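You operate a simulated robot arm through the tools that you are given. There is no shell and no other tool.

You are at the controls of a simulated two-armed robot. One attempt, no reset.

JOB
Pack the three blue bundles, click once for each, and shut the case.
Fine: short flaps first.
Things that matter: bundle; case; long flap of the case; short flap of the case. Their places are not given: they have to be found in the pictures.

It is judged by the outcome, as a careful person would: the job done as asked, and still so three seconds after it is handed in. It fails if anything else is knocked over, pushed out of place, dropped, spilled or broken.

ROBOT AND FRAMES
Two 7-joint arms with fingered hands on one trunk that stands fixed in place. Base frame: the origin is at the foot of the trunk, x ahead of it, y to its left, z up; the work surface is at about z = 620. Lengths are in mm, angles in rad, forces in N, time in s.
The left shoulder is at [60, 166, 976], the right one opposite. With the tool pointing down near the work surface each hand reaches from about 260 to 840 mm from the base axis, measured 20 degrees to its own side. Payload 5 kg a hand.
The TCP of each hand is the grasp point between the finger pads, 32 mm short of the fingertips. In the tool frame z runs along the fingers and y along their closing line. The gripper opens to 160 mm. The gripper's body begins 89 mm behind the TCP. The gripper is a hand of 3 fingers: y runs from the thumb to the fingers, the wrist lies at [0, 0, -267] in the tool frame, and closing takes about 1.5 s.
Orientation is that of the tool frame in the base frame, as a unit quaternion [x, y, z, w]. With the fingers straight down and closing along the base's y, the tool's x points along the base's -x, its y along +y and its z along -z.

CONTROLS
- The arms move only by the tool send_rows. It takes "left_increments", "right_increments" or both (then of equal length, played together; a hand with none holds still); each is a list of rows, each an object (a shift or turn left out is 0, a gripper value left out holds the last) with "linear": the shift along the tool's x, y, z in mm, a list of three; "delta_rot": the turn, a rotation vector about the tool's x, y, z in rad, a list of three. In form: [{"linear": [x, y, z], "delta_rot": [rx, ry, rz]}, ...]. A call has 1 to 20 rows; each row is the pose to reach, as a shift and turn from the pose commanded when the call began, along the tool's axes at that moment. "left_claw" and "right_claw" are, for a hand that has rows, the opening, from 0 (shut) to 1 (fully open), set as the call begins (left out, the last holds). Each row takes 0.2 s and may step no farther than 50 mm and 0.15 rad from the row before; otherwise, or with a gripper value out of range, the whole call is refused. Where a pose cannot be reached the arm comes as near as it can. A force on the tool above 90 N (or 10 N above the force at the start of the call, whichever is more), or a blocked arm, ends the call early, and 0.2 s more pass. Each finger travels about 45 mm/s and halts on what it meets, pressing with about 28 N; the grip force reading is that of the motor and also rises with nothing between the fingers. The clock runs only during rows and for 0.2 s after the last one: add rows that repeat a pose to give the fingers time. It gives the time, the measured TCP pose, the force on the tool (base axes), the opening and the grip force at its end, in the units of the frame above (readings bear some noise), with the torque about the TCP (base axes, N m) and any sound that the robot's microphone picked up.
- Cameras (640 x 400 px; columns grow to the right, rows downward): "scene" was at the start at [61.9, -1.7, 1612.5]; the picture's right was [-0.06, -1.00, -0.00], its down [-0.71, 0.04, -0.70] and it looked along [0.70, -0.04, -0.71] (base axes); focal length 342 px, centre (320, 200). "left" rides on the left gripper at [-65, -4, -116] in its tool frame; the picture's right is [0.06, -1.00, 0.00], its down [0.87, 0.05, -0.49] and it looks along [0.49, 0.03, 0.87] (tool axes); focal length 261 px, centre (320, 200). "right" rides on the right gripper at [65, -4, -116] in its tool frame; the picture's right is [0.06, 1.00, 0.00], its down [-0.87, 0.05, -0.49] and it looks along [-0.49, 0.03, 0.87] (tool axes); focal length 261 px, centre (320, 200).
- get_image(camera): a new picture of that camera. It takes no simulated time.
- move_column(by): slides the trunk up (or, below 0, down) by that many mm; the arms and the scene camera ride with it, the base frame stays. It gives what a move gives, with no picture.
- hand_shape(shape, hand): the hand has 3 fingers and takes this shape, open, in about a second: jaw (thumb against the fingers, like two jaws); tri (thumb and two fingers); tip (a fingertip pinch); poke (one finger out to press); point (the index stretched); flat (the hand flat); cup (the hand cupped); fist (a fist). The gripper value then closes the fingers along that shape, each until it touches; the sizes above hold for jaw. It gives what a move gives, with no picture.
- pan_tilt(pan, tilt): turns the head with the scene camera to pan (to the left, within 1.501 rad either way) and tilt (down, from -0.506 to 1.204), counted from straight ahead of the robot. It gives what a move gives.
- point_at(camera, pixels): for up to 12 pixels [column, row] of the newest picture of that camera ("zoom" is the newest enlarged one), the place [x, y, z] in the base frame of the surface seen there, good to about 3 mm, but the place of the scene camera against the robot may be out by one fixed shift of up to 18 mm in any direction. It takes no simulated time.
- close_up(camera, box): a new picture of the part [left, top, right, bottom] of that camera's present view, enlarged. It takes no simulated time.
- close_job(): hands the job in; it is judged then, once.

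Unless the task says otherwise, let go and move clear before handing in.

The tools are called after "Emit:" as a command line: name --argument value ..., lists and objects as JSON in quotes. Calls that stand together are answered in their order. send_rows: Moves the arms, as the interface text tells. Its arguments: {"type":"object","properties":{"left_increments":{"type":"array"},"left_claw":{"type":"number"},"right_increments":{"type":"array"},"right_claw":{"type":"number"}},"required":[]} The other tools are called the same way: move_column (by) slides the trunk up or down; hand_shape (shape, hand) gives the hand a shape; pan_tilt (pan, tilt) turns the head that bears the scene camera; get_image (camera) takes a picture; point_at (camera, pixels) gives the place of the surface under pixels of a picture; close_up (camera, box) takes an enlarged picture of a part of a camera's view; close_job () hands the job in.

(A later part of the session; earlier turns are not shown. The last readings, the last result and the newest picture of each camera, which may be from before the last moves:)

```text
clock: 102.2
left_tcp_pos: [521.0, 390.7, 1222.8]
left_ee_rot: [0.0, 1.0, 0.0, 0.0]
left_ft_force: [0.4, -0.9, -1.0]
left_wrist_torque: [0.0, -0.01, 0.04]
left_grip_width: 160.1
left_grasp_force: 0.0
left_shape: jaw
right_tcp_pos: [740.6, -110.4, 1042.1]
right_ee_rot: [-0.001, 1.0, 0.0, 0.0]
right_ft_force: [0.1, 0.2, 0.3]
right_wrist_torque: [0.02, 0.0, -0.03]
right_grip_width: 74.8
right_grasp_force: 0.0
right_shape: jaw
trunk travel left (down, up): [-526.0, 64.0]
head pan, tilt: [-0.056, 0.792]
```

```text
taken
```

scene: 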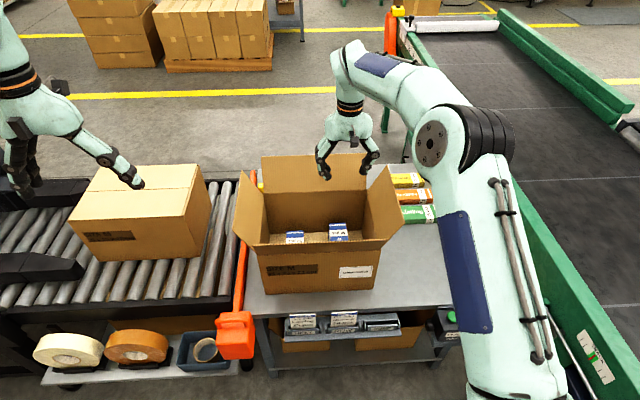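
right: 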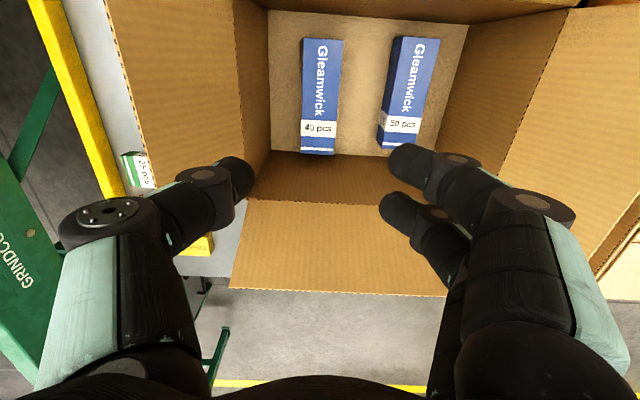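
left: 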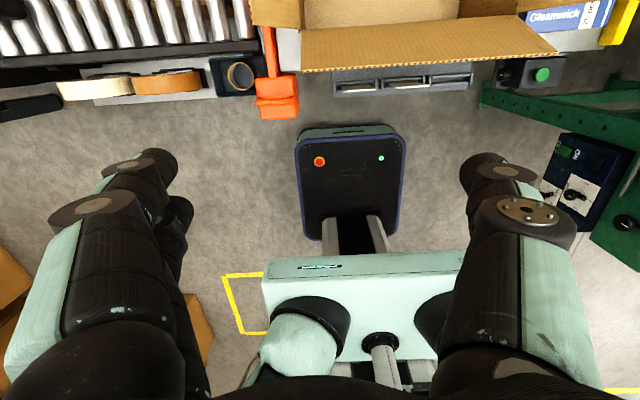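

B3 (40 pcs) lies on B1 and B2 (50 pcs) stands beside them. Now the third click: I'll close the hand and move over the button.

Emit:
send_rows --right_increments '[{"linear": [22, -30, 0]}, {"linear": [44, -60, 0]}, {"linear": [66, -90, 0]}, {"linear": [88, -120, 0]}, {"linear": [110, -150, 0]}, {"linear": [132, -180, 0]}, {"linear": [154, -210, 0]}, {"linear": [176, -240, 0]}, {"linear": [198, -270, 0]}, {"linear": [220, -300, 0]}, {"linear": [234, -323, 0]}, {"linear": [234, -323, 50]}, {"linear": [234, -323, 100]}, {"linear": [234, -323, 150]}, {"linear": [234, -323, 200]}, {"linear": [234, -323, 250]}, {"linear": [234, -323, 300]}, {"linear": [234, -323, 340]}]' --right_claw 0

Emit:
get_image --camera "right"

Emit:
close_up --camera "scene" --box '[400, 250, 520, 360]'

```text
clock: 106.0
left_tcp_pos: [520.7, 390.3, 1223.7]
left_ee_rot: [-0.001, 1.0, 0.0, 0.0]
left_ft_force: [0.6, -0.6, 0.1]
left_wrist_torque: [0.03, 0.01, 0.0]
left_grip_width: 159.5
left_grasp_force: 0.2
left_shape: jaw
right_tcp_pos: [509.2, -433.6, 702.1]
right_ee_rot: [0.0, 1.0, 0.0, 0.001]
right_ft_force: [-0.4, -0.7, 0.5]
right_wrist_torque: [0.0, 0.04, 0.03]
right_grip_width: 0.2
right_grasp_force: 27.8
right_shape: jaw
trunk travel left (down, up): [-526.0, 64.0]
head pan, tilt: [-0.056, 0.792]
```

```text
taken
```

right: 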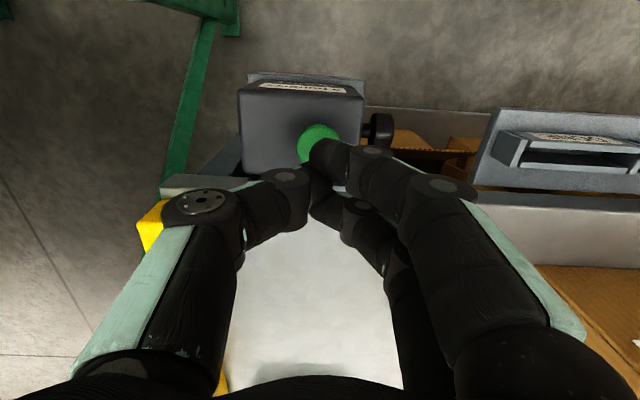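

```text
3.64 times, centred on (460, 305) of scene
```

zoom: 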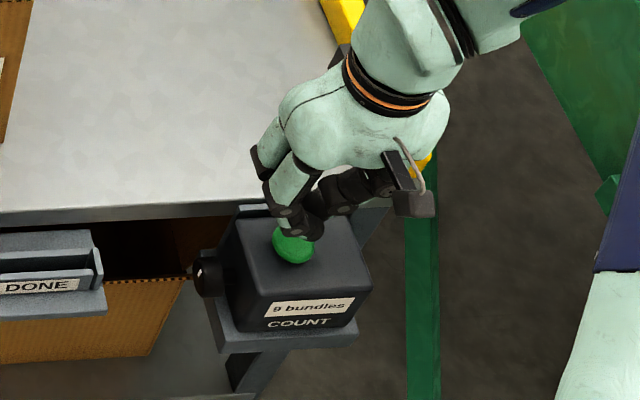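

The tips are above the button at z 702 and the counter reads 9. I'll press once to z≈660.

Emit:
send_rows --right_increments '[{"linear": [1, 0, 15]}, {"linear": [1, 0, 28]}, {"linear": [1, 0, 36]}, {"linear": [1, 0, 39]}, {"linear": [1, 0, 40.5]}, {"linear": [1, 0, 42]}]'

```text
clock: 107.4
left_tcp_pos: [521.4, 390.4, 1224.0]
left_ee_rot: [0.0, 1.0, -0.001, 0.0]
left_ft_force: [0.7, 0.0, -0.1]
left_wrist_torque: [0.0, -0.03, 0.01]
left_grip_width: 159.8
left_grasp_force: 0.1
left_shape: jaw
right_tcp_pos: [506.9, -433.4, 661.2]
right_ee_rot: [-0.001, 1.0, 0.001, -0.001]
right_ft_force: [-1.1, -0.7, 2.1]
right_wrist_torque: [-0.04, 0.03, -0.02]
right_grip_width: 0.2
right_grasp_force: 27.9
right_shape: jaw
trunk travel left (down, up): [-526.0, 64.0]
head pan, tilt: [-0.056, 0.792]
heard: click
```

Click heard. I'll lift off and confirm the counter.

Emit:
send_rows --right_increments '[{"linear": [0, 0, -10]}, {"linear": [0, 0, -45]}, {"linear": [0, 0, -90]}, {"linear": [0, 0, -140]}, {"linear": [0, 0, -190]}, {"linear": [0, 0, -240]}, {"linear": [0, 0, -290]}, {"linear": [0, 0, -340]}]'

Emit:
close_up --camera "scene" --box '[400, 280, 496, 360]'

Emit:
get_image --camera "scene"

```text
clock: 109.2
left_tcp_pos: [519.4, 392.5, 1223.0]
left_ee_rot: [0.0, 1.0, -0.001, 0.001]
left_ft_force: [-1.2, 0.7, -0.7]
left_wrist_torque: [-0.04, -0.01, -0.01]
left_grip_width: 159.9
left_grasp_force: 0.0
left_shape: jaw
right_tcp_pos: [506.0, -433.3, 1000.4]
right_ee_rot: [-0.001, 1.0, 0.0, 0.0]
right_ft_force: [-0.5, 0.6, -0.6]
right_wrist_torque: [-0.03, -0.02, -0.02]
right_grip_width: 0.0
right_grasp_force: 27.8
right_shape: jaw
trunk travel left (down, up): [-526.0, 64.0]
head pan, tilt: [-0.056, 0.792]
```

```text
5.00 times, centred on (448, 320) of scene
```

zoom: 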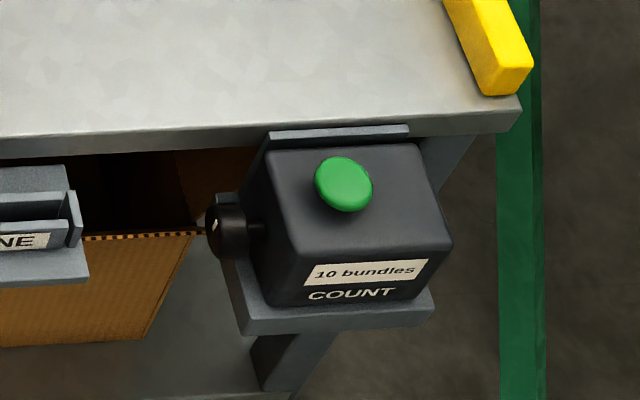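

```text
taken
```

scene: 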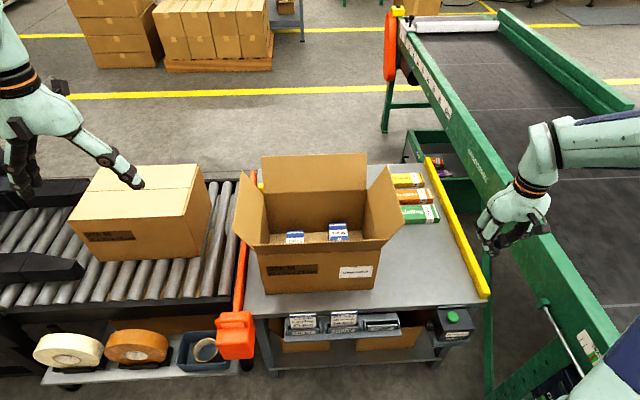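

The counter reads 10, so three clicks have been registered. Now the right short flap: I'll bring the closed right hand outside it, to about (735,−330).

Emit:
send_rows --right_increments '[{"linear": [-40, 18, 0]}, {"linear": [-80, 36, 0]}, {"linear": [-120, 54, 0]}, {"linear": [-160, 72, 0]}, {"linear": [-200, 90, 0]}, {"linear": [-229, 103, 0]}, {"linear": [-229, 103, 35]}, {"linear": [-229, 103, 68]}]'

Emit:
get_image --camera "right"

Emit:
get_image --camera "scene"

```text
clock: 111.0
left_tcp_pos: [521.0, 391.6, 1223.9]
left_ee_rot: [0.0, 1.0, 0.0, 0.0]
left_ft_force: [0.3, 0.5, -0.5]
left_wrist_torque: [-0.04, 0.0, 0.0]
left_grip_width: 159.9
left_grasp_force: 0.1
left_shape: jaw
right_tcp_pos: [734.5, -330.2, 932.7]
right_ee_rot: [0.0, 1.0, 0.0, 0.0]
right_ft_force: [0.6, -0.5, -0.6]
right_wrist_torque: [0.0, 0.05, -0.02]
right_grip_width: 0.0
right_grasp_force: 27.5
right_shape: jaw
trunk travel left (down, up): [-526.0, 64.0]
head pan, tilt: [-0.056, 0.792]
```

```text
taken
```

right: 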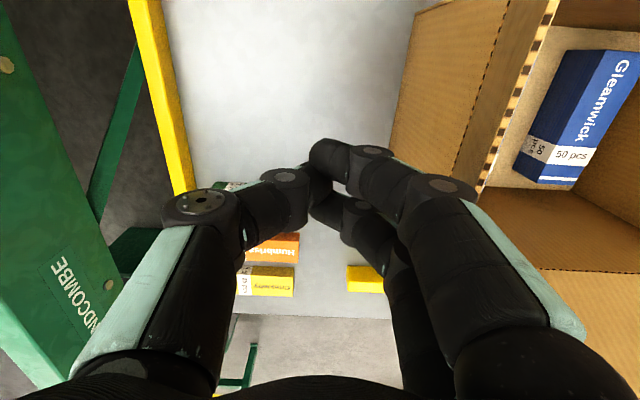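

```text
taken
```

scene: 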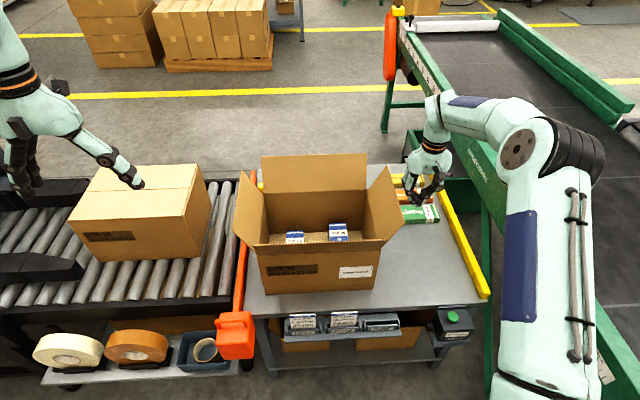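

The fist is outside the right flap. I'll push toward +y in small steps and watch the force.

Emit:
send_rows --right_increments '[{"linear": [0, 20, 0]}, {"linear": [0, 40, 0]}, {"linear": [0, 55, 0]}, {"linear": [0, 70, 0]}]'

Emit:
get_image --camera "right"

Emit:
close_up --camera "scene" --box '[220, 120, 480, 300]'

```text
clock: 112.0
left_tcp_pos: [520.5, 391.4, 1223.7]
left_ee_rot: [0.0, 1.0, -0.001, 0.0]
left_ft_force: [-0.6, -0.2, -0.3]
left_wrist_torque: [0.01, 0.01, -0.01]
left_grip_width: 159.9
left_grasp_force: 0.0
left_shape: jaw
right_tcp_pos: [735.9, -259.4, 931.8]
right_ee_rot: [-0.001, 1.0, 0.0, 0.0]
right_ft_force: [-0.4, -0.6, 0.4]
right_wrist_torque: [-0.02, 0.03, 0.02]
right_grip_width: 0.1
right_grasp_force: 27.5
right_shape: jaw
trunk travel left (down, up): [-526.0, 64.0]
head pan, tilt: [-0.056, 0.792]
```

```text
taken
```

right: 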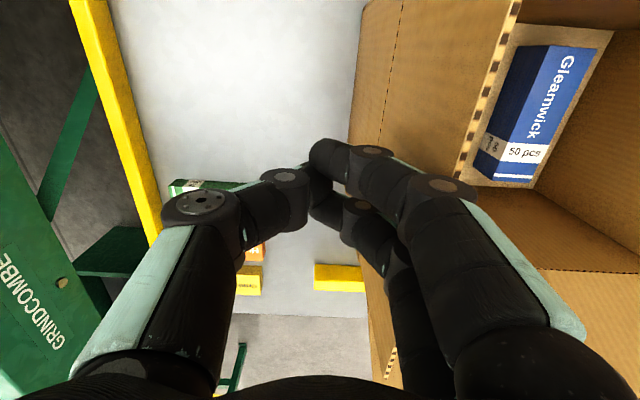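

```text
2.22 times, centred on (350, 210) of scene
```

zoom: 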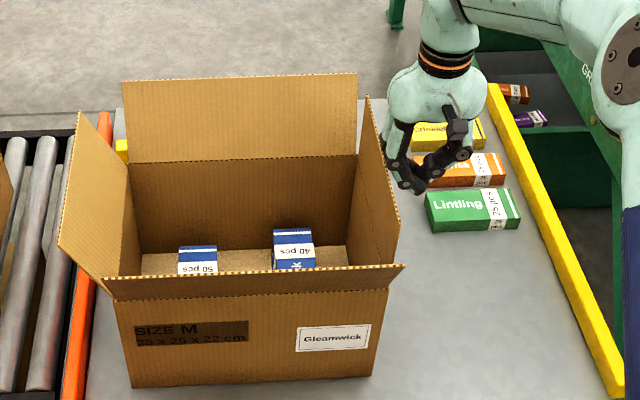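

The right flap has turned almost upright with negligible force and stays where put. I'll continue over and down in an arc to fold it flat.

Emit:
send_rows --right_increments '[{"linear": [0, 20, 0]}, {"linear": [0, 39, 0]}, {"linear": [0, 55, 0]}, {"linear": [0, 70, 0]}, {"linear": [0, 85, 5]}, {"linear": [0, 100, 12]}, {"linear": [0, 115, 22]}, {"linear": [0, 127, 35]}, {"linear": [0, 136, 47]}, {"linear": [0, 142, 55]}]'

Emit:
get_image --camera "right"

Emit:
close_up --camera "scene" --box '[220, 120, 480, 300]'

```text
clock: 114.2
left_tcp_pos: [522.1, 391.3, 1222.2]
left_ee_rot: [0.0, 1.0, 0.0, 0.0]
left_ft_force: [0.2, -0.2, 0.6]
left_wrist_torque: [0.0, 0.0, 0.0]
left_grip_width: 159.9
left_grasp_force: 0.1
left_shape: jaw
right_tcp_pos: [736.8, -118.3, 875.7]
right_ee_rot: [0.0, 1.0, 0.0, 0.0]
right_ft_force: [0.4, 0.0, -0.1]
right_wrist_torque: [0.01, 0.05, 0.01]
right_grip_width: 0.1
right_grasp_force: 28.4
right_shape: jaw
trunk travel left (down, up): [-526.0, 64.0]
head pan, tilt: [-0.056, 0.792]
```

```text
taken
```

right: 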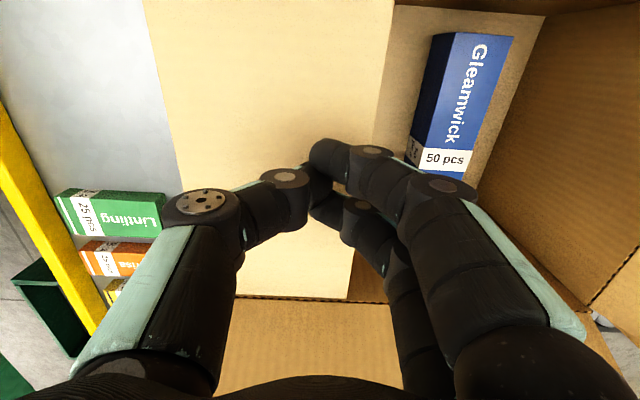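

```text
2.22 times, centred on (350, 210) of scene
```

zoom: 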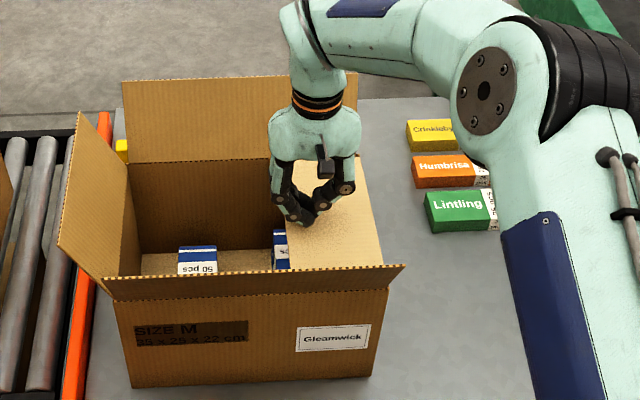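

The right short flap is nearly flat. I'll check its height at a few pixels.

Emit:
point_at --camera "right" --pixels '[[385, 20], [370, 140], [345, 285], [260, 280], [180, 150], [280, 60], [150, 20]]'

```text
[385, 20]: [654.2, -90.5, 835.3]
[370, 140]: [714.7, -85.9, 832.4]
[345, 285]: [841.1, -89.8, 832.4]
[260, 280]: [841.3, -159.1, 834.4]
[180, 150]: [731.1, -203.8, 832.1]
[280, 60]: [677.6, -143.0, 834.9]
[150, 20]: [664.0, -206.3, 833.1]
```

The flap lies flat at z≈833. I'll raise the right hand to see if it stays, and measure the carton on the left conveyor for clearance.

Emit:
send_rows --right_increments '[{"linear": [0, 0, -30]}, {"linear": [0, 0, -75]}, {"linear": [0, 0, -120]}, {"linear": [0, -40, -140]}, {"linear": [0, -80, -140]}, {"linear": [0, -120, -140]}, {"linear": [0, -160, -140]}, {"linear": [0, -200, -140]}, {"linear": [0, -240, -140]}]'

Emit:
get_image --camera "scene"

Emit:
point_at --camera "scene" --pixels '[[183, 218], [205, 185], [192, 167], [185, 250], [240, 240], [245, 200], [240, 300], [350, 215], [330, 225]]'

```text
clock: 116.2
left_tcp_pos: [520.8, 390.3, 1222.7]
left_ee_rot: [0.0, 1.0, 0.0, 0.0]
left_ft_force: [0.5, 0.0, -0.1]
left_wrist_torque: [0.05, 0.0, 0.0]
left_grip_width: 159.8
left_grasp_force: 0.0
left_shape: jaw
right_tcp_pos: [734.7, -356.9, 1012.6]
right_ee_rot: [0.0, 1.0, 0.001, -0.001]
right_ft_force: [0.3, -0.2, 0.7]
right_wrist_torque: [0.03, 0.0, 0.01]
right_grip_width: 0.1
right_grasp_force: 28.7
right_shape: jaw
trunk travel left (down, up): [-526.0, 64.0]
head pan, tilt: [-0.056, 0.792]
```

```text
taken
```

scene: 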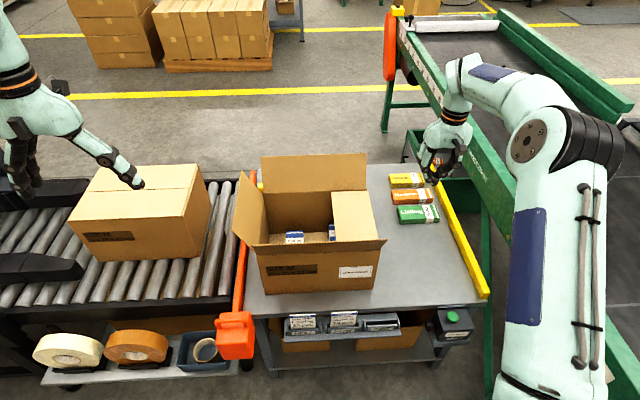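

```text
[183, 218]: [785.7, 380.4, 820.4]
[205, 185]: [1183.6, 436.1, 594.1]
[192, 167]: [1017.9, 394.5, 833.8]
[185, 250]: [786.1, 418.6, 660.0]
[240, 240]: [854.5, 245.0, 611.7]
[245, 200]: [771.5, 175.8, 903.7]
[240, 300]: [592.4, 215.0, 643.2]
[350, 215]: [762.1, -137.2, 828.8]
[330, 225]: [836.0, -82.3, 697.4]
```

The right flap stays shut and the carton on the left is well clear (its face is at y≈380). I'll close the left hand and bring it outside the left flap.

Emit:
send_rows --left_increments '[{"linear": [-30, -15, 30]}, {"linear": [-60, -30, 60]}, {"linear": [-90, -45, 90]}, {"linear": [-120, -60, 120]}, {"linear": [-150, -75, 150]}, {"linear": [-180, -95, 180]}, {"linear": [-205, -110, 205]}, {"linear": [-216, -118, 223]}]' --left_claw 0

Emit:
get_image --camera "scene"

Emit:
get_image --camera "left"

```text
clock: 118.0
left_tcp_pos: [736.3, 272.4, 999.7]
left_ee_rot: [0.001, 1.0, 0.0, -0.001]
left_ft_force: [0.6, 0.0, 0.1]
left_wrist_torque: [-0.02, -0.01, -0.01]
left_grip_width: 0.0
left_grasp_force: 0.1
left_shape: jaw
right_tcp_pos: [735.0, -357.4, 1013.5]
right_ee_rot: [0.0, 1.0, 0.0, 0.0]
right_ft_force: [0.7, 0.6, 0.5]
right_wrist_torque: [-0.02, -0.03, 0.02]
right_grip_width: 0.1
right_grasp_force: 27.6
right_shape: jaw
trunk travel left (down, up): [-526.0, 64.0]
head pan, tilt: [-0.056, 0.792]
```

```text
taken
```

scene: 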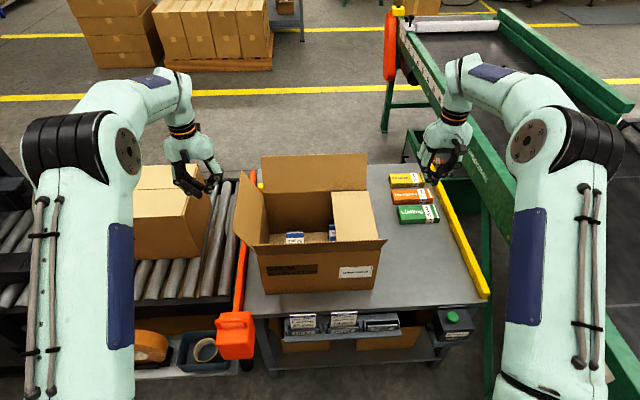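

```text
taken
```

left: 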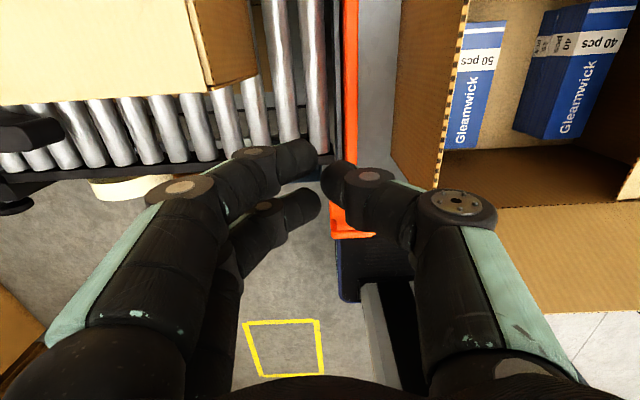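

The left hand is in position outside the left flap. I'll lower it to z≈932 and push the flap upright first.

Emit:
send_rows --left_increments '[{"linear": [0, 0, 35]}, {"linear": [0, 0, 68]}, {"linear": [0, -30, 68]}, {"linear": [0, -60, 68]}, {"linear": [0, -81, 68]}]'

Emit:
close_up --camera "scene" --box '[140, 120, 400, 300]'

```text
clock: 119.2
left_tcp_pos: [735.4, 191.1, 930.3]
left_ee_rot: [0.0, 1.0, 0.0, 0.0]
left_ft_force: [0.3, 0.3, 0.0]
left_wrist_torque: [0.0, 0.0, -0.01]
left_grip_width: 0.0
left_grasp_force: 27.9
left_shape: jaw
right_tcp_pos: [734.4, -358.2, 1014.5]
right_ee_rot: [0.0, 1.0, -0.001, 0.0]
right_ft_force: [0.0, 0.2, -0.7]
right_wrist_torque: [0.0, 0.0, 0.0]
right_grip_width: 0.1
right_grasp_force: 27.8
right_shape: jaw
trunk travel left (down, up): [-526.0, 64.0]
head pan, tilt: [-0.056, 0.792]
```

```text
2.22 times, centred on (270, 210) of scene
```

zoom: 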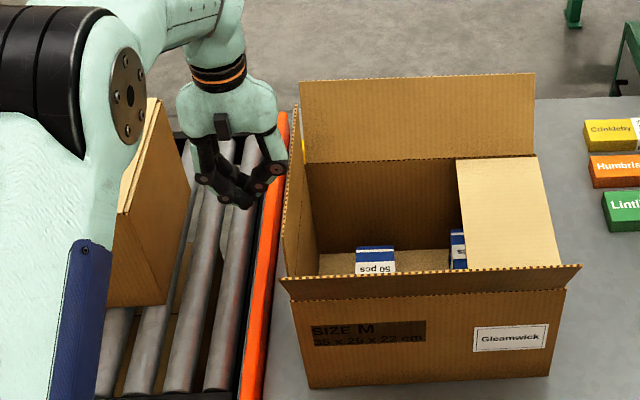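

The left flap is nearly upright with no force. I'll continue the arc inward and down.

Emit:
send_rows --left_increments '[{"linear": [0, -20, 0]}, {"linear": [0, -39, 0]}, {"linear": [0, -55, 0]}, {"linear": [0, -70, 0]}, {"linear": [0, -85, 5]}, {"linear": [0, -100, 12]}, {"linear": [0, -115, 22]}, {"linear": [0, -127, 35]}, {"linear": [0, -136, 47]}, {"linear": [0, -142, 55]}]'

Emit:
close_up --camera "scene" --box '[140, 120, 400, 300]'

Emit:
get_image --camera "left"

```text
clock: 121.4
left_tcp_pos: [736.5, 49.7, 877.5]
left_ee_rot: [0.0, 1.0, -0.001, -0.001]
left_ft_force: [-0.4, -0.6, 0.3]
left_wrist_torque: [-0.02, -0.04, -0.02]
left_grip_width: 0.3
left_grasp_force: 28.0
left_shape: jaw
right_tcp_pos: [735.4, -357.6, 1014.0]
right_ee_rot: [0.0, 1.0, 0.0, 0.0]
right_ft_force: [-0.7, -0.3, 0.1]
right_wrist_torque: [0.0, 0.03, 0.04]
right_grip_width: 0.0
right_grasp_force: 28.1
right_shape: jaw
trunk travel left (down, up): [-526.0, 64.0]
head pan, tilt: [-0.056, 0.792]
```

```text
2.22 times, centred on (270, 210) of scene
```

zoom: 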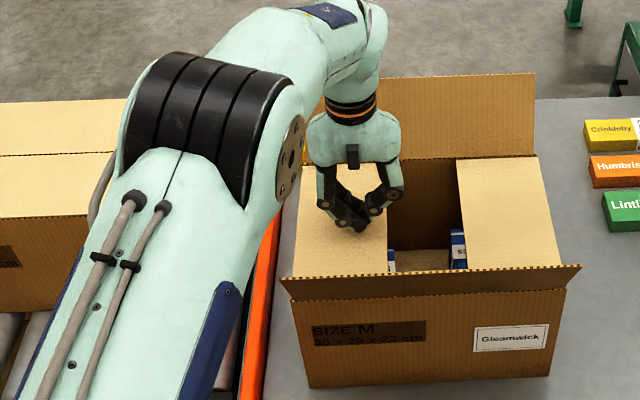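

```text
taken
```

left: 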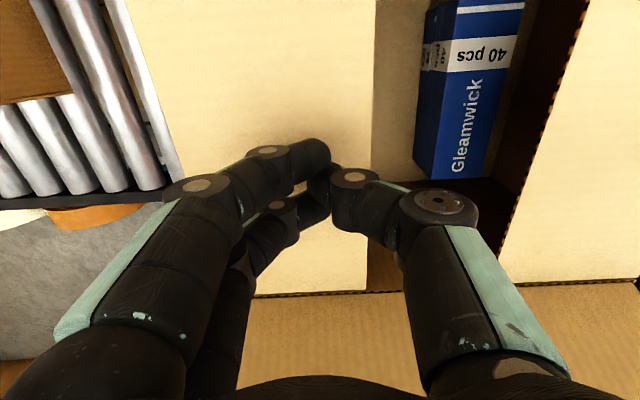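

Both short flaps are folded flat. Next is the near long flap: I'll lift the left hand, bring it in front at x≈510, and lower it to z≈932.

Emit:
point_at --camera "left" --pixels '[[360, 20], [365, 150], [355, 280], [270, 285], [170, 130], [260, 60], [620, 60], [540, 150]]'

Emit:
send_rows --left_increments '[{"linear": [0, 0, -30]}, {"linear": [0, 0, -75]}, {"linear": [0, 0, -120]}, {"linear": [0, 0, -140]}, {"linear": [45, -5, -140]}, {"linear": [90, -10, -140]}, {"linear": [135, -20, -140]}, {"linear": [180, -30, -140]}, {"linear": [228, -40, -140]}, {"linear": [228, -40, -100]}, {"linear": [228, -40, -55]}]'

Emit:
get_image --camera "scene"

Emit:
get_image --camera "left"

```text
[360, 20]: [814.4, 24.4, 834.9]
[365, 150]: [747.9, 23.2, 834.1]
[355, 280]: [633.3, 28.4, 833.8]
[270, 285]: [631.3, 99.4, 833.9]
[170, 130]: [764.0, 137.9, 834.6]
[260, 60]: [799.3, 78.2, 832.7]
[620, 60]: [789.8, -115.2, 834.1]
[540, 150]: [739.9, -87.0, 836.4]
```

```text
clock: 123.8
left_tcp_pos: [510.2, 9.5, 931.0]
left_ee_rot: [-0.001, 1.0, 0.0, -0.001]
left_ft_force: [-0.9, 1.5, 1.1]
left_wrist_torque: [0.02, 0.01, 0.01]
left_grip_width: 0.0
left_grasp_force: 27.6
left_shape: jaw
right_tcp_pos: [735.0, -357.4, 1013.4]
right_ee_rot: [0.0, 1.0, 0.0, 0.0]
right_ft_force: [-0.2, 0.0, -1.2]
right_wrist_torque: [0.0, -0.01, -0.01]
right_grip_width: 0.1
right_grasp_force: 27.6
right_shape: jaw
trunk travel left (down, up): [-526.0, 64.0]
head pan, tilt: [-0.056, 0.792]
```

```text
taken
```

scene: 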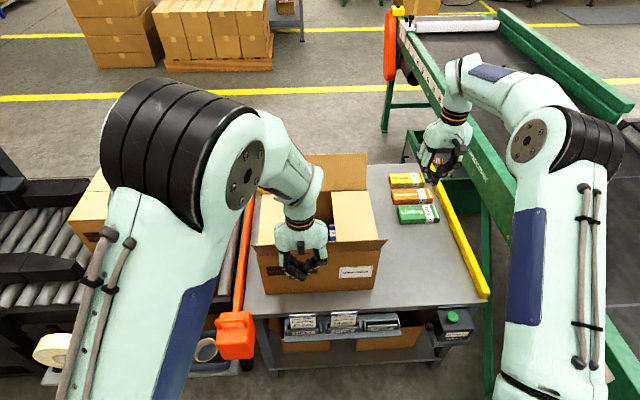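

```text
taken
```

left: 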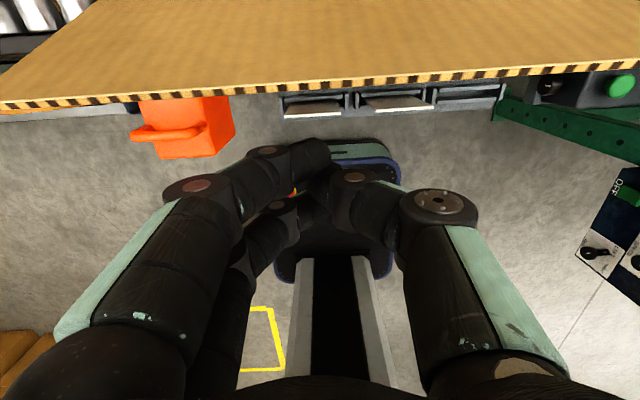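

The left fist is in front of the near flap. I'll centre it in y and push forward to stand the flap up.

Emit:
send_rows --left_increments '[{"linear": [0, -40, 0]}, {"linear": [-30, -40, 0]}, {"linear": [-58, -40, 0]}, {"linear": [-78, -40, 0]}, {"linear": [-97, -40, 0]}]'

Emit:
get_image --camera "left"

Emit:
close_up --camera "scene" --box '[220, 130, 480, 310]'

```text
clock: 125.0
left_tcp_pos: [607.4, -30.4, 930.0]
left_ee_rot: [0.001, 1.0, 0.0, 0.0]
left_ft_force: [1.1, 0.1, -0.5]
left_wrist_torque: [-0.03, -0.02, 0.02]
left_grip_width: 0.0
left_grasp_force: 28.1
left_shape: jaw
right_tcp_pos: [735.0, -356.7, 1013.2]
right_ee_rot: [0.0, 1.0, 0.0, 0.0]
right_ft_force: [-0.9, 0.6, -0.5]
right_wrist_torque: [0.0, 0.04, 0.0]
right_grip_width: 0.1
right_grasp_force: 28.1
right_shape: jaw
trunk travel left (down, up): [-526.0, 64.0]
head pan, tilt: [-0.056, 0.792]
```

```text
taken
```

left: 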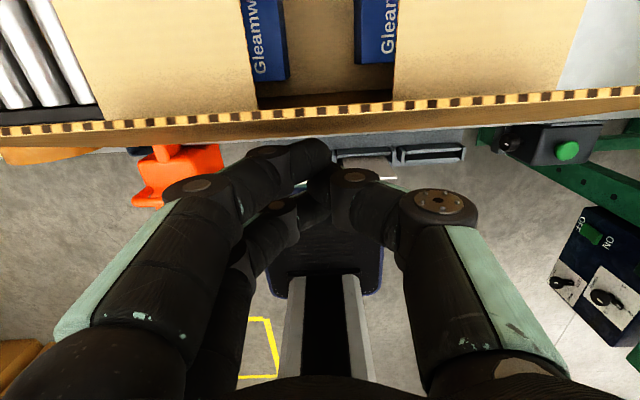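

```text
2.22 times, centred on (350, 220) of scene
```

zoom: 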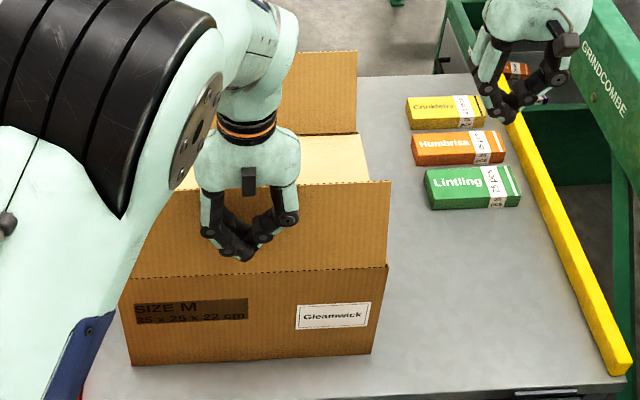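

The near flap is upright and following the fist. I'll complete the arc over and down.

Emit:
send_rows --left_increments '[{"linear": [-16, 0, 0]}, {"linear": [-31, 0, 0]}, {"linear": [-46, 0, 5]}, {"linear": [-61, 0, 12]}, {"linear": [-76, 0, 22]}, {"linear": [-88, 0, 34]}, {"linear": [-97, 0, 44]}, {"linear": [-102, 0, 50]}]'

Emit:
get_image --camera "left"

Emit:
close_up --camera "scene" --box '[220, 130, 480, 310]'

```text
clock: 126.8
left_tcp_pos: [707.2, -29.2, 880.9]
left_ee_rot: [0.001, 1.0, 0.0, 0.0]
left_ft_force: [0.1, -0.8, 0.3]
left_wrist_torque: [-0.01, -0.01, 0.04]
left_grip_width: 0.0
left_grasp_force: 28.0
left_shape: jaw
right_tcp_pos: [735.3, -357.3, 1013.8]
right_ee_rot: [0.0, 1.0, 0.0, 0.0]
right_ft_force: [0.7, 0.1, 0.2]
right_wrist_torque: [0.04, -0.02, -0.04]
right_grip_width: 0.0
right_grasp_force: 28.2
right_shape: jaw
trunk travel left (down, up): [-526.0, 64.0]
head pan, tilt: [-0.056, 0.792]
```

```text
taken
```

left: 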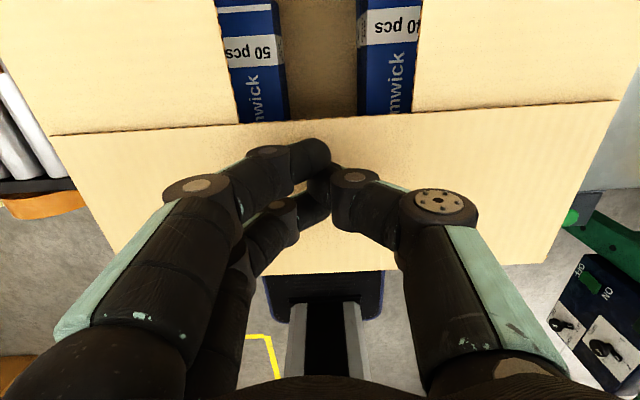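

```text
2.22 times, centred on (350, 220) of scene
```

zoom: 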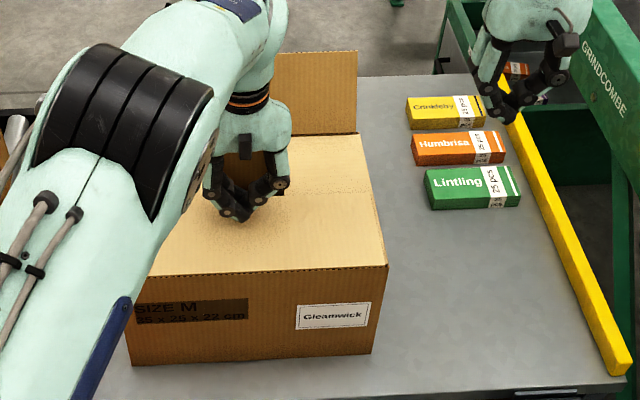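

The near flap is nearly flat. I'll check its height, then lift the left hand away.

Emit:
point_at --camera "left" --pixels '[[300, 125], [100, 140], [580, 115], [500, 250], [300, 260], [150, 230]]'

Emit:
send_rows --left_increments '[{"linear": [0, 0, 3]}, {"linear": [0, 0, 3]}]'

```text
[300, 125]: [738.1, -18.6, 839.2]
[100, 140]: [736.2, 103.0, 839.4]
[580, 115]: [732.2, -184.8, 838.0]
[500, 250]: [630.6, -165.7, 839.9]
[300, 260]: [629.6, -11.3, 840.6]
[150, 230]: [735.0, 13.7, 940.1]
```

```text
clock: 127.4
left_tcp_pos: [707.5, -30.3, 878.3]
left_ee_rot: [0.0, 1.0, 0.0, -0.001]
left_ft_force: [0.0, 0.2, -0.4]
left_wrist_torque: [0.01, -0.05, 0.01]
left_grip_width: 0.0
left_grasp_force: 27.8
left_shape: jaw
right_tcp_pos: [735.3, -357.1, 1013.9]
right_ee_rot: [-0.001, 1.0, 0.0, 0.0]
right_ft_force: [0.3, -0.3, 0.3]
right_wrist_torque: [-0.02, -0.01, 0.01]
right_grip_width: 0.0
right_grasp_force: 28.0
right_shape: jaw
trunk travel left (down, up): [-526.0, 64.0]
head pan, tilt: [-0.056, 0.792]
```

The near flap is flat at z≈839. I'll withdraw the left hand up and to the left.

Emit:
send_rows --left_increments '[{"linear": [0, 0, -30]}, {"linear": [0, 0, -75]}, {"linear": [0, 0, -120]}, {"linear": [10, 30, -150]}, {"linear": [20, 75, -160]}, {"linear": [35, 120, -170]}, {"linear": [50, 165, -170]}, {"linear": [65, 210, -170]}, {"linear": [80, 255, -170]}, {"linear": [95, 300, -170]}, {"linear": [110, 345, -170]}, {"linear": [125, 390, -170]}]'

Emit:
get_image --camera "scene"

Emit:
close_up --camera "scene" --box '[220, 130, 480, 310]'

```text
clock: 130.0
left_tcp_pos: [582.0, 362.9, 1048.7]
left_ee_rot: [0.0, 1.0, 0.0, 0.0]
left_ft_force: [1.1, 0.3, 0.4]
left_wrist_torque: [-0.03, 0.01, 0.01]
left_grip_width: 0.0
left_grasp_force: 27.9
left_shape: jaw
right_tcp_pos: [734.7, -356.3, 1015.0]
right_ee_rot: [0.0, 1.0, 0.0, 0.0]
right_ft_force: [0.3, 0.0, 0.6]
right_wrist_torque: [-0.02, 0.0, -0.01]
right_grip_width: 0.0
right_grasp_force: 27.6
right_shape: jaw
trunk travel left (down, up): [-526.0, 64.0]
head pan, tilt: [-0.056, 0.792]
```

```text
taken
```

scene: 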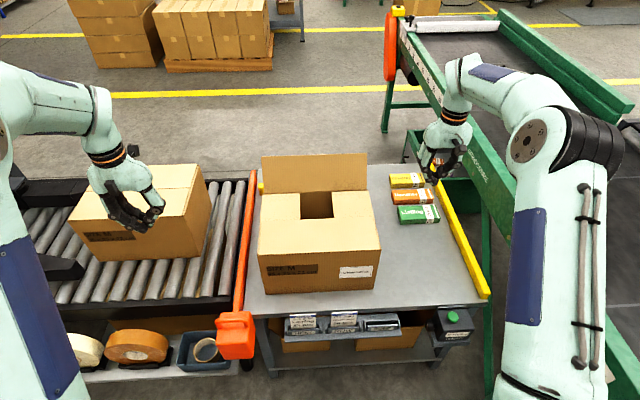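

```text
2.22 times, centred on (350, 220) of scene
```

zoom: 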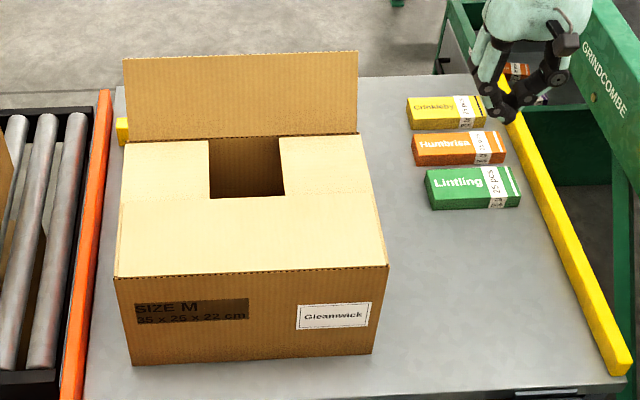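

Only the far flap is left, and it leans back to x≈921, beyond a vertical hand's reach. I'll hook it with an open, forward-tilted right hand; first yaw a quarter turn, open, and rise.

Emit:
send_rows --right_increments '[{"linear": [0, 0, -10], "delta_rot": [0, 0, 0.14]}, {"linear": [0, 0, -20], "delta_rot": [0, 0, 0.28]}, {"linear": [0, 0, -30], "delta_rot": [0, 0, 0.42]}, {"linear": [0, 0, -40], "delta_rot": [0, 0, 0.56]}, {"linear": [0, 0, -50], "delta_rot": [0, 0, 0.7]}, {"linear": [0, 0, -60], "delta_rot": [0, 0, 0.84]}, {"linear": [0, 0, -65], "delta_rot": [0, 0, 0.98]}, {"linear": [0, 0, -65], "delta_rot": [0, 0, 1.12]}, {"linear": [0, 0, -65], "delta_rot": [0, 0, 1.26]}, {"linear": [0, 0, -65], "delta_rot": [0, 0, 1.4]}, {"linear": [0, 0, -65], "delta_rot": [0, 0, 1.52]}, {"linear": [0, 0, -65], "delta_rot": [0, 0, 1.571]}]' --right_claw 1.0

Emit:
send_rows --right_increments '[{"linear": [30, 10, 0], "delta_rot": [-0.08, 0, 0]}, {"linear": [65, 25, 0], "delta_rot": [-0.16, 0, 0]}, {"linear": [100, 40, 0], "delta_rot": [-0.24, 0, 0]}, {"linear": [135, 55, 0], "delta_rot": [-0.32, 0, 0]}, {"linear": [170, 75, 0], "delta_rot": [-0.4, 0, 0]}, {"linear": [205, 95, 0], "delta_rot": [-0.48, 0, 0]}, {"linear": [235, 115, 0], "delta_rot": [-0.5, 0, 0]}, {"linear": [265, 140, 0], "delta_rot": [-0.5, 0, 0]}]'

Emit:
get_image --camera "scene"

Emit:
get_image --camera "right"

```text
clock: 132.6
left_tcp_pos: [581.4, 360.9, 1048.2]
left_ee_rot: [0.0, 1.0, 0.001, 0.0]
left_ft_force: [0.4, 0.2, -0.2]
left_wrist_torque: [-0.02, -0.01, 0.0]
left_grip_width: 0.0
left_grasp_force: 27.6
left_shape: jaw
right_tcp_pos: [735.9, -357.4, 1080.4]
right_ee_rot: [0.708, 0.706, 0.0, 0.0]
right_ft_force: [0.5, 0.1, -0.2]
right_wrist_torque: [0.0, 0.0, 0.0]
right_grip_width: 160.0
right_grasp_force: 0.2
right_shape: jaw
trunk travel left (down, up): [-526.0, 64.0]
head pan, tilt: [-0.056, 0.792]
```

```text
clock: 134.4
left_tcp_pos: [581.9, 362.4, 1049.7]
left_ee_rot: [0.0, 1.0, 0.0, -0.001]
left_ft_force: [-0.3, 0.3, -0.1]
left_wrist_torque: [-0.01, 0.02, 0.04]
left_grip_width: 0.1
left_grasp_force: 28.1
left_shape: jaw
right_tcp_pos: [876.3, -88.2, 1081.7]
right_ee_rot: [0.685, 0.685, 0.175, 0.174]
right_ft_force: [-0.5, 0.6, -0.7]
right_wrist_torque: [-0.01, 0.02, -0.03]
right_grip_width: 160.0
right_grasp_force: 0.1
right_shape: jaw
trunk travel left (down, up): [-526.0, 64.0]
head pan, tilt: [-0.056, 0.792]
```

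```text
taken
```

scene: 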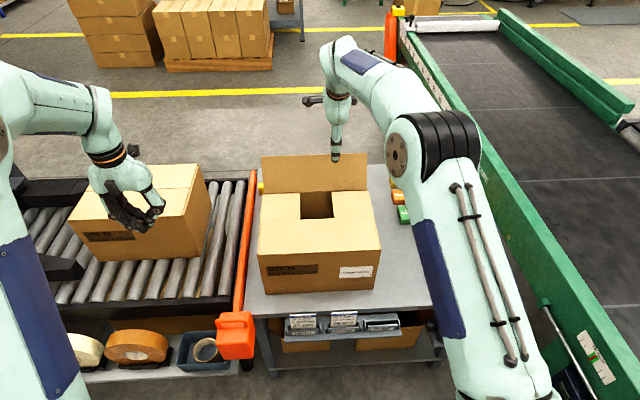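

```text
taken
```

right: 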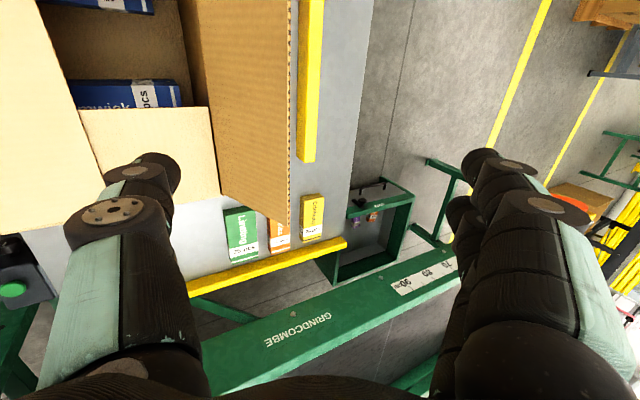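

The flap edge at (290,120) sits between the thumb and the far fingers. I'll check its position, then lower the hand so the fingers hook behind it.

Emit:
point_at --camera "right" --pixels '[[290, 60], [289, 200], [250, 150], [215, 180], [190, 60], [150, 160]]'

Emit:
send_rows --right_increments '[{"linear": [0, -19, 35]}, {"linear": [0, -38, 70]}, {"linear": [0, -55, 101]}]'

Emit:
get_image --camera "right"

Emit:
close_up --camera "scene" --box '[220, 90, 480, 270]'

```text
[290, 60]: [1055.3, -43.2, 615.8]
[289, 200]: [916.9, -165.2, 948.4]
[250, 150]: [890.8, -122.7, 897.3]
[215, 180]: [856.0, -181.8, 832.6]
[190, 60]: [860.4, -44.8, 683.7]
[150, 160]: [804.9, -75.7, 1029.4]
```

```text
clock: 135.2
left_tcp_pos: [581.4, 361.0, 1048.9]
left_ee_rot: [0.0, 1.0, 0.001, 0.0]
left_ft_force: [0.0, -0.6, 0.7]
left_wrist_torque: [0.02, 0.01, 0.03]
left_grip_width: 0.1
left_grasp_force: 28.3
left_shape: jaw
right_tcp_pos: [877.8, -91.5, 964.9]
right_ee_rot: [0.684, 0.686, 0.176, 0.175]
right_ft_force: [0.0, -0.1, 0.8]
right_wrist_torque: [-0.01, -0.01, 0.03]
right_grip_width: 159.8
right_grasp_force: 0.0
right_shape: jaw
trunk travel left (down, up): [-526.0, 64.0]
head pan, tilt: [-0.056, 0.792]
```

```text
taken
```

right: 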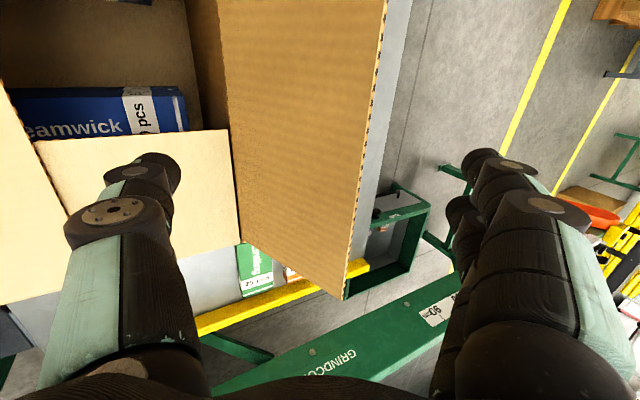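

```text
2.22 times, centred on (350, 180) of scene
```

zoom: 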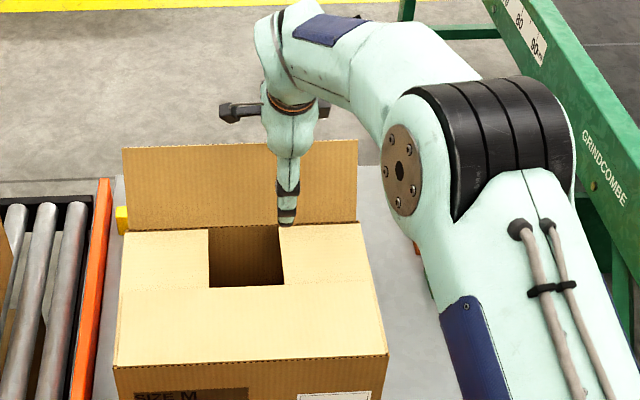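

The flap is between thumb and far fingers. I'll lower another 37 mm.

Emit:
send_rows --right_increments '[{"linear": [0, -9, 17]}, {"linear": [0, -18, 33]}]'

Emit:
get_image --camera "right"

Emit:
close_up --camera "scene" --box '[220, 90, 480, 270]'

```text
clock: 135.8
left_tcp_pos: [581.4, 360.0, 1048.1]
left_ee_rot: [0.0, 1.0, 0.0, 0.0]
left_ft_force: [-0.4, 0.4, -0.7]
left_wrist_torque: [-0.05, 0.04, -0.02]
left_grip_width: 0.2
left_grasp_force: 27.2
left_shape: jaw
right_tcp_pos: [875.5, -92.4, 928.3]
right_ee_rot: [0.685, 0.685, 0.175, 0.175]
right_ft_force: [-0.6, 0.5, 1.2]
right_wrist_torque: [0.0, -0.03, -0.01]
right_grip_width: 160.0
right_grasp_force: 0.1
right_shape: jaw
trunk travel left (down, up): [-526.0, 64.0]
head pan, tilt: [-0.056, 0.792]
```

```text
taken
```

right: 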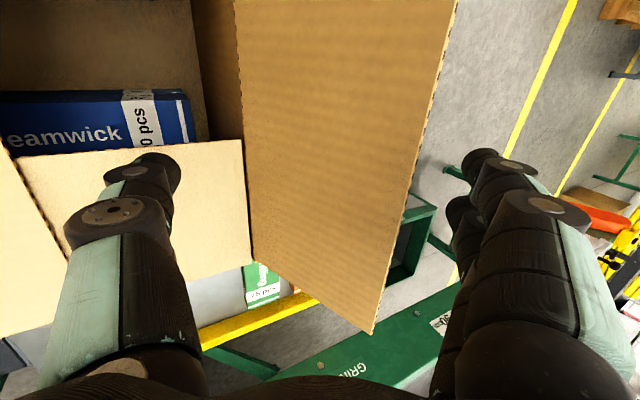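

```text
2.22 times, centred on (350, 180) of scene
```

zoom: 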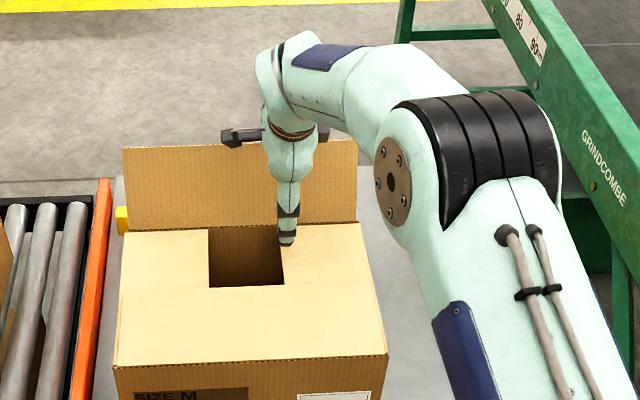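

The flap edge at (420,170) lies just inside the far fingers. I'll pull toward −x by 80 mm and watch it.

Emit:
send_rows --right_increments '[{"linear": [0, -17.6, -9.6]}, {"linear": [0, -35.1, -19.2]}, {"linear": [0, -52.7, -28.7]}, {"linear": [0, -70.2, -38.3]}]'

Emit:
get_image --camera "right"

Emit:
close_up --camera "scene" --box '[220, 90, 480, 270]'

```text
clock: 136.8
left_tcp_pos: [581.0, 361.0, 1049.6]
left_ee_rot: [0.0, 1.0, 0.0, 0.0]
left_ft_force: [-0.2, 0.7, 0.9]
left_wrist_torque: [0.04, -0.01, -0.02]
left_grip_width: 0.0
left_grasp_force: 28.2
left_shape: jaw
right_tcp_pos: [795.8, -94.0, 931.8]
right_ee_rot: [0.685, 0.685, 0.177, 0.176]
right_ft_force: [0.9, 0.2, 9.1]
right_wrist_torque: [0.01, -0.77, 0.04]
right_grip_width: 160.0
right_grasp_force: 0.1
right_shape: jaw
trunk travel left (down, up): [-526.0, 64.0]
head pan, tilt: [-0.056, 0.792]
```

```text
taken
```

right: 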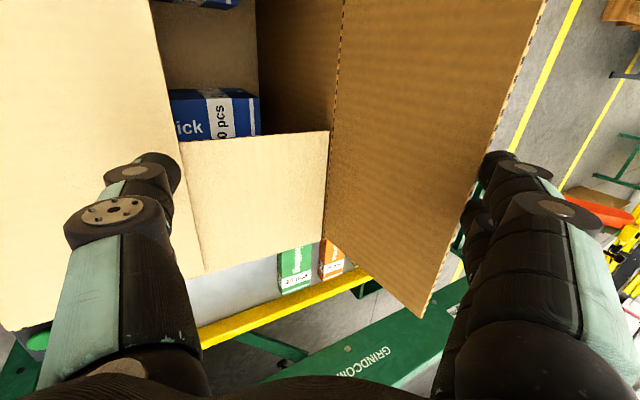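

```text
2.22 times, centred on (350, 180) of scene
```

zoom: 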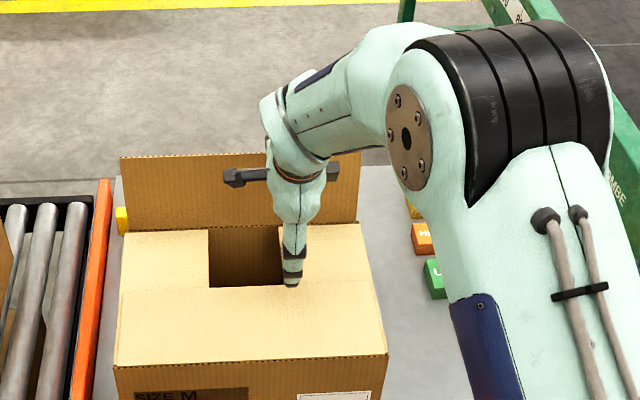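

The upward force of 9 N shows the thumb is touching the closed flaps, while the far flap is already near vertical. Narrowing the jaws lifts the thumb and draws the flap in, so I'll do that with a slight raise.

Emit:
send_rows --right_increments '[{"linear": [0, 2.4, -4.4]}, {"linear": [0, 2.4, -4.4]}, {"linear": [0, 2.4, -4.4]}, {"linear": [0, 2.4, -4.4]}]' --right_claw 0.6

Emit:
get_image --camera "right"

Emit:
close_up --camera "scene" --box '[220, 90, 480, 270]'

```text
clock: 137.8
left_tcp_pos: [581.6, 361.1, 1048.4]
left_ee_rot: [-0.001, 1.0, 0.0, 0.0]
left_ft_force: [0.7, -0.3, -0.4]
left_wrist_torque: [0.01, -0.03, 0.0]
left_grip_width: 0.0
left_grasp_force: 27.9
left_shape: jaw
right_tcp_pos: [796.6, -94.0, 933.2]
right_ee_rot: [0.685, 0.686, 0.176, 0.174]
right_ft_force: [0.2, 0.9, 0.6]
right_wrist_torque: [0.01, 0.02, 0.01]
right_grip_width: 96.3
right_grasp_force: 0.1
right_shape: jaw
trunk travel left (down, up): [-526.0, 64.0]
head pan, tilt: [-0.056, 0.792]
```

```text
taken
```

right: 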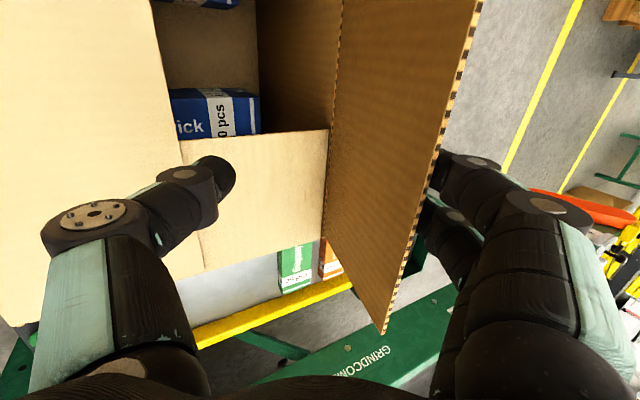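

```text
2.22 times, centred on (350, 180) of scene
```

zoom: 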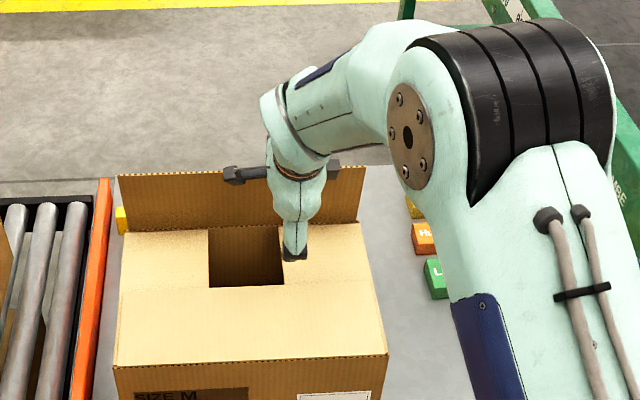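

Forces are back to zero and the flap is about vertical with the fingers behind it. I'll pull another 60 mm so it leans inward.

Emit:
send_rows --right_increments '[{"linear": [0, -17.6, -9.6]}, {"linear": [0, -35.1, -19.2]}, {"linear": [0, -52.7, -28.7]}]'

Emit:
get_image --camera "right"

Emit:
close_up --camera "scene" --box '[220, 90, 480, 270]'

```text
clock: 138.6
left_tcp_pos: [580.8, 361.9, 1050.5]
left_ee_rot: [0.0, 1.0, 0.0, 0.001]
left_ft_force: [-1.1, 0.1, -1.5]
left_wrist_torque: [0.0, 0.02, 0.0]
left_grip_width: 0.0
left_grasp_force: 28.5
left_shape: jaw
right_tcp_pos: [735.8, -93.4, 935.5]
right_ee_rot: [0.685, 0.685, 0.176, 0.175]
right_ft_force: [0.3, -0.2, 0.6]
right_wrist_torque: [0.02, -0.01, -0.02]
right_grip_width: 96.6
right_grasp_force: 0.0
right_shape: jaw
trunk travel left (down, up): [-526.0, 64.0]
head pan, tilt: [-0.056, 0.792]
```

```text
taken
```

right: 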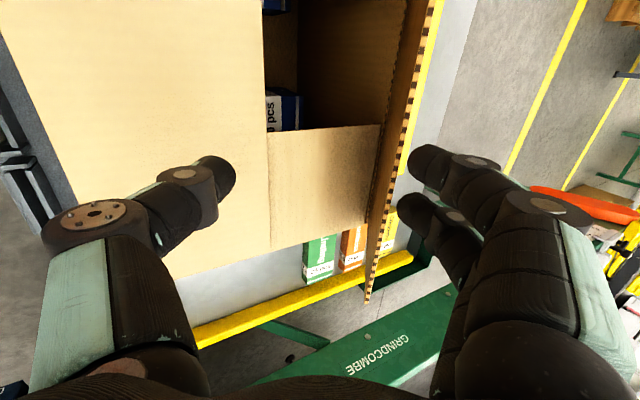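

```text
2.22 times, centred on (350, 180) of scene
```

zoom: 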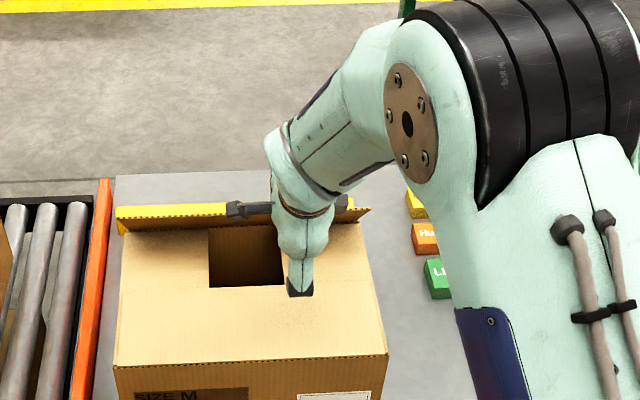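

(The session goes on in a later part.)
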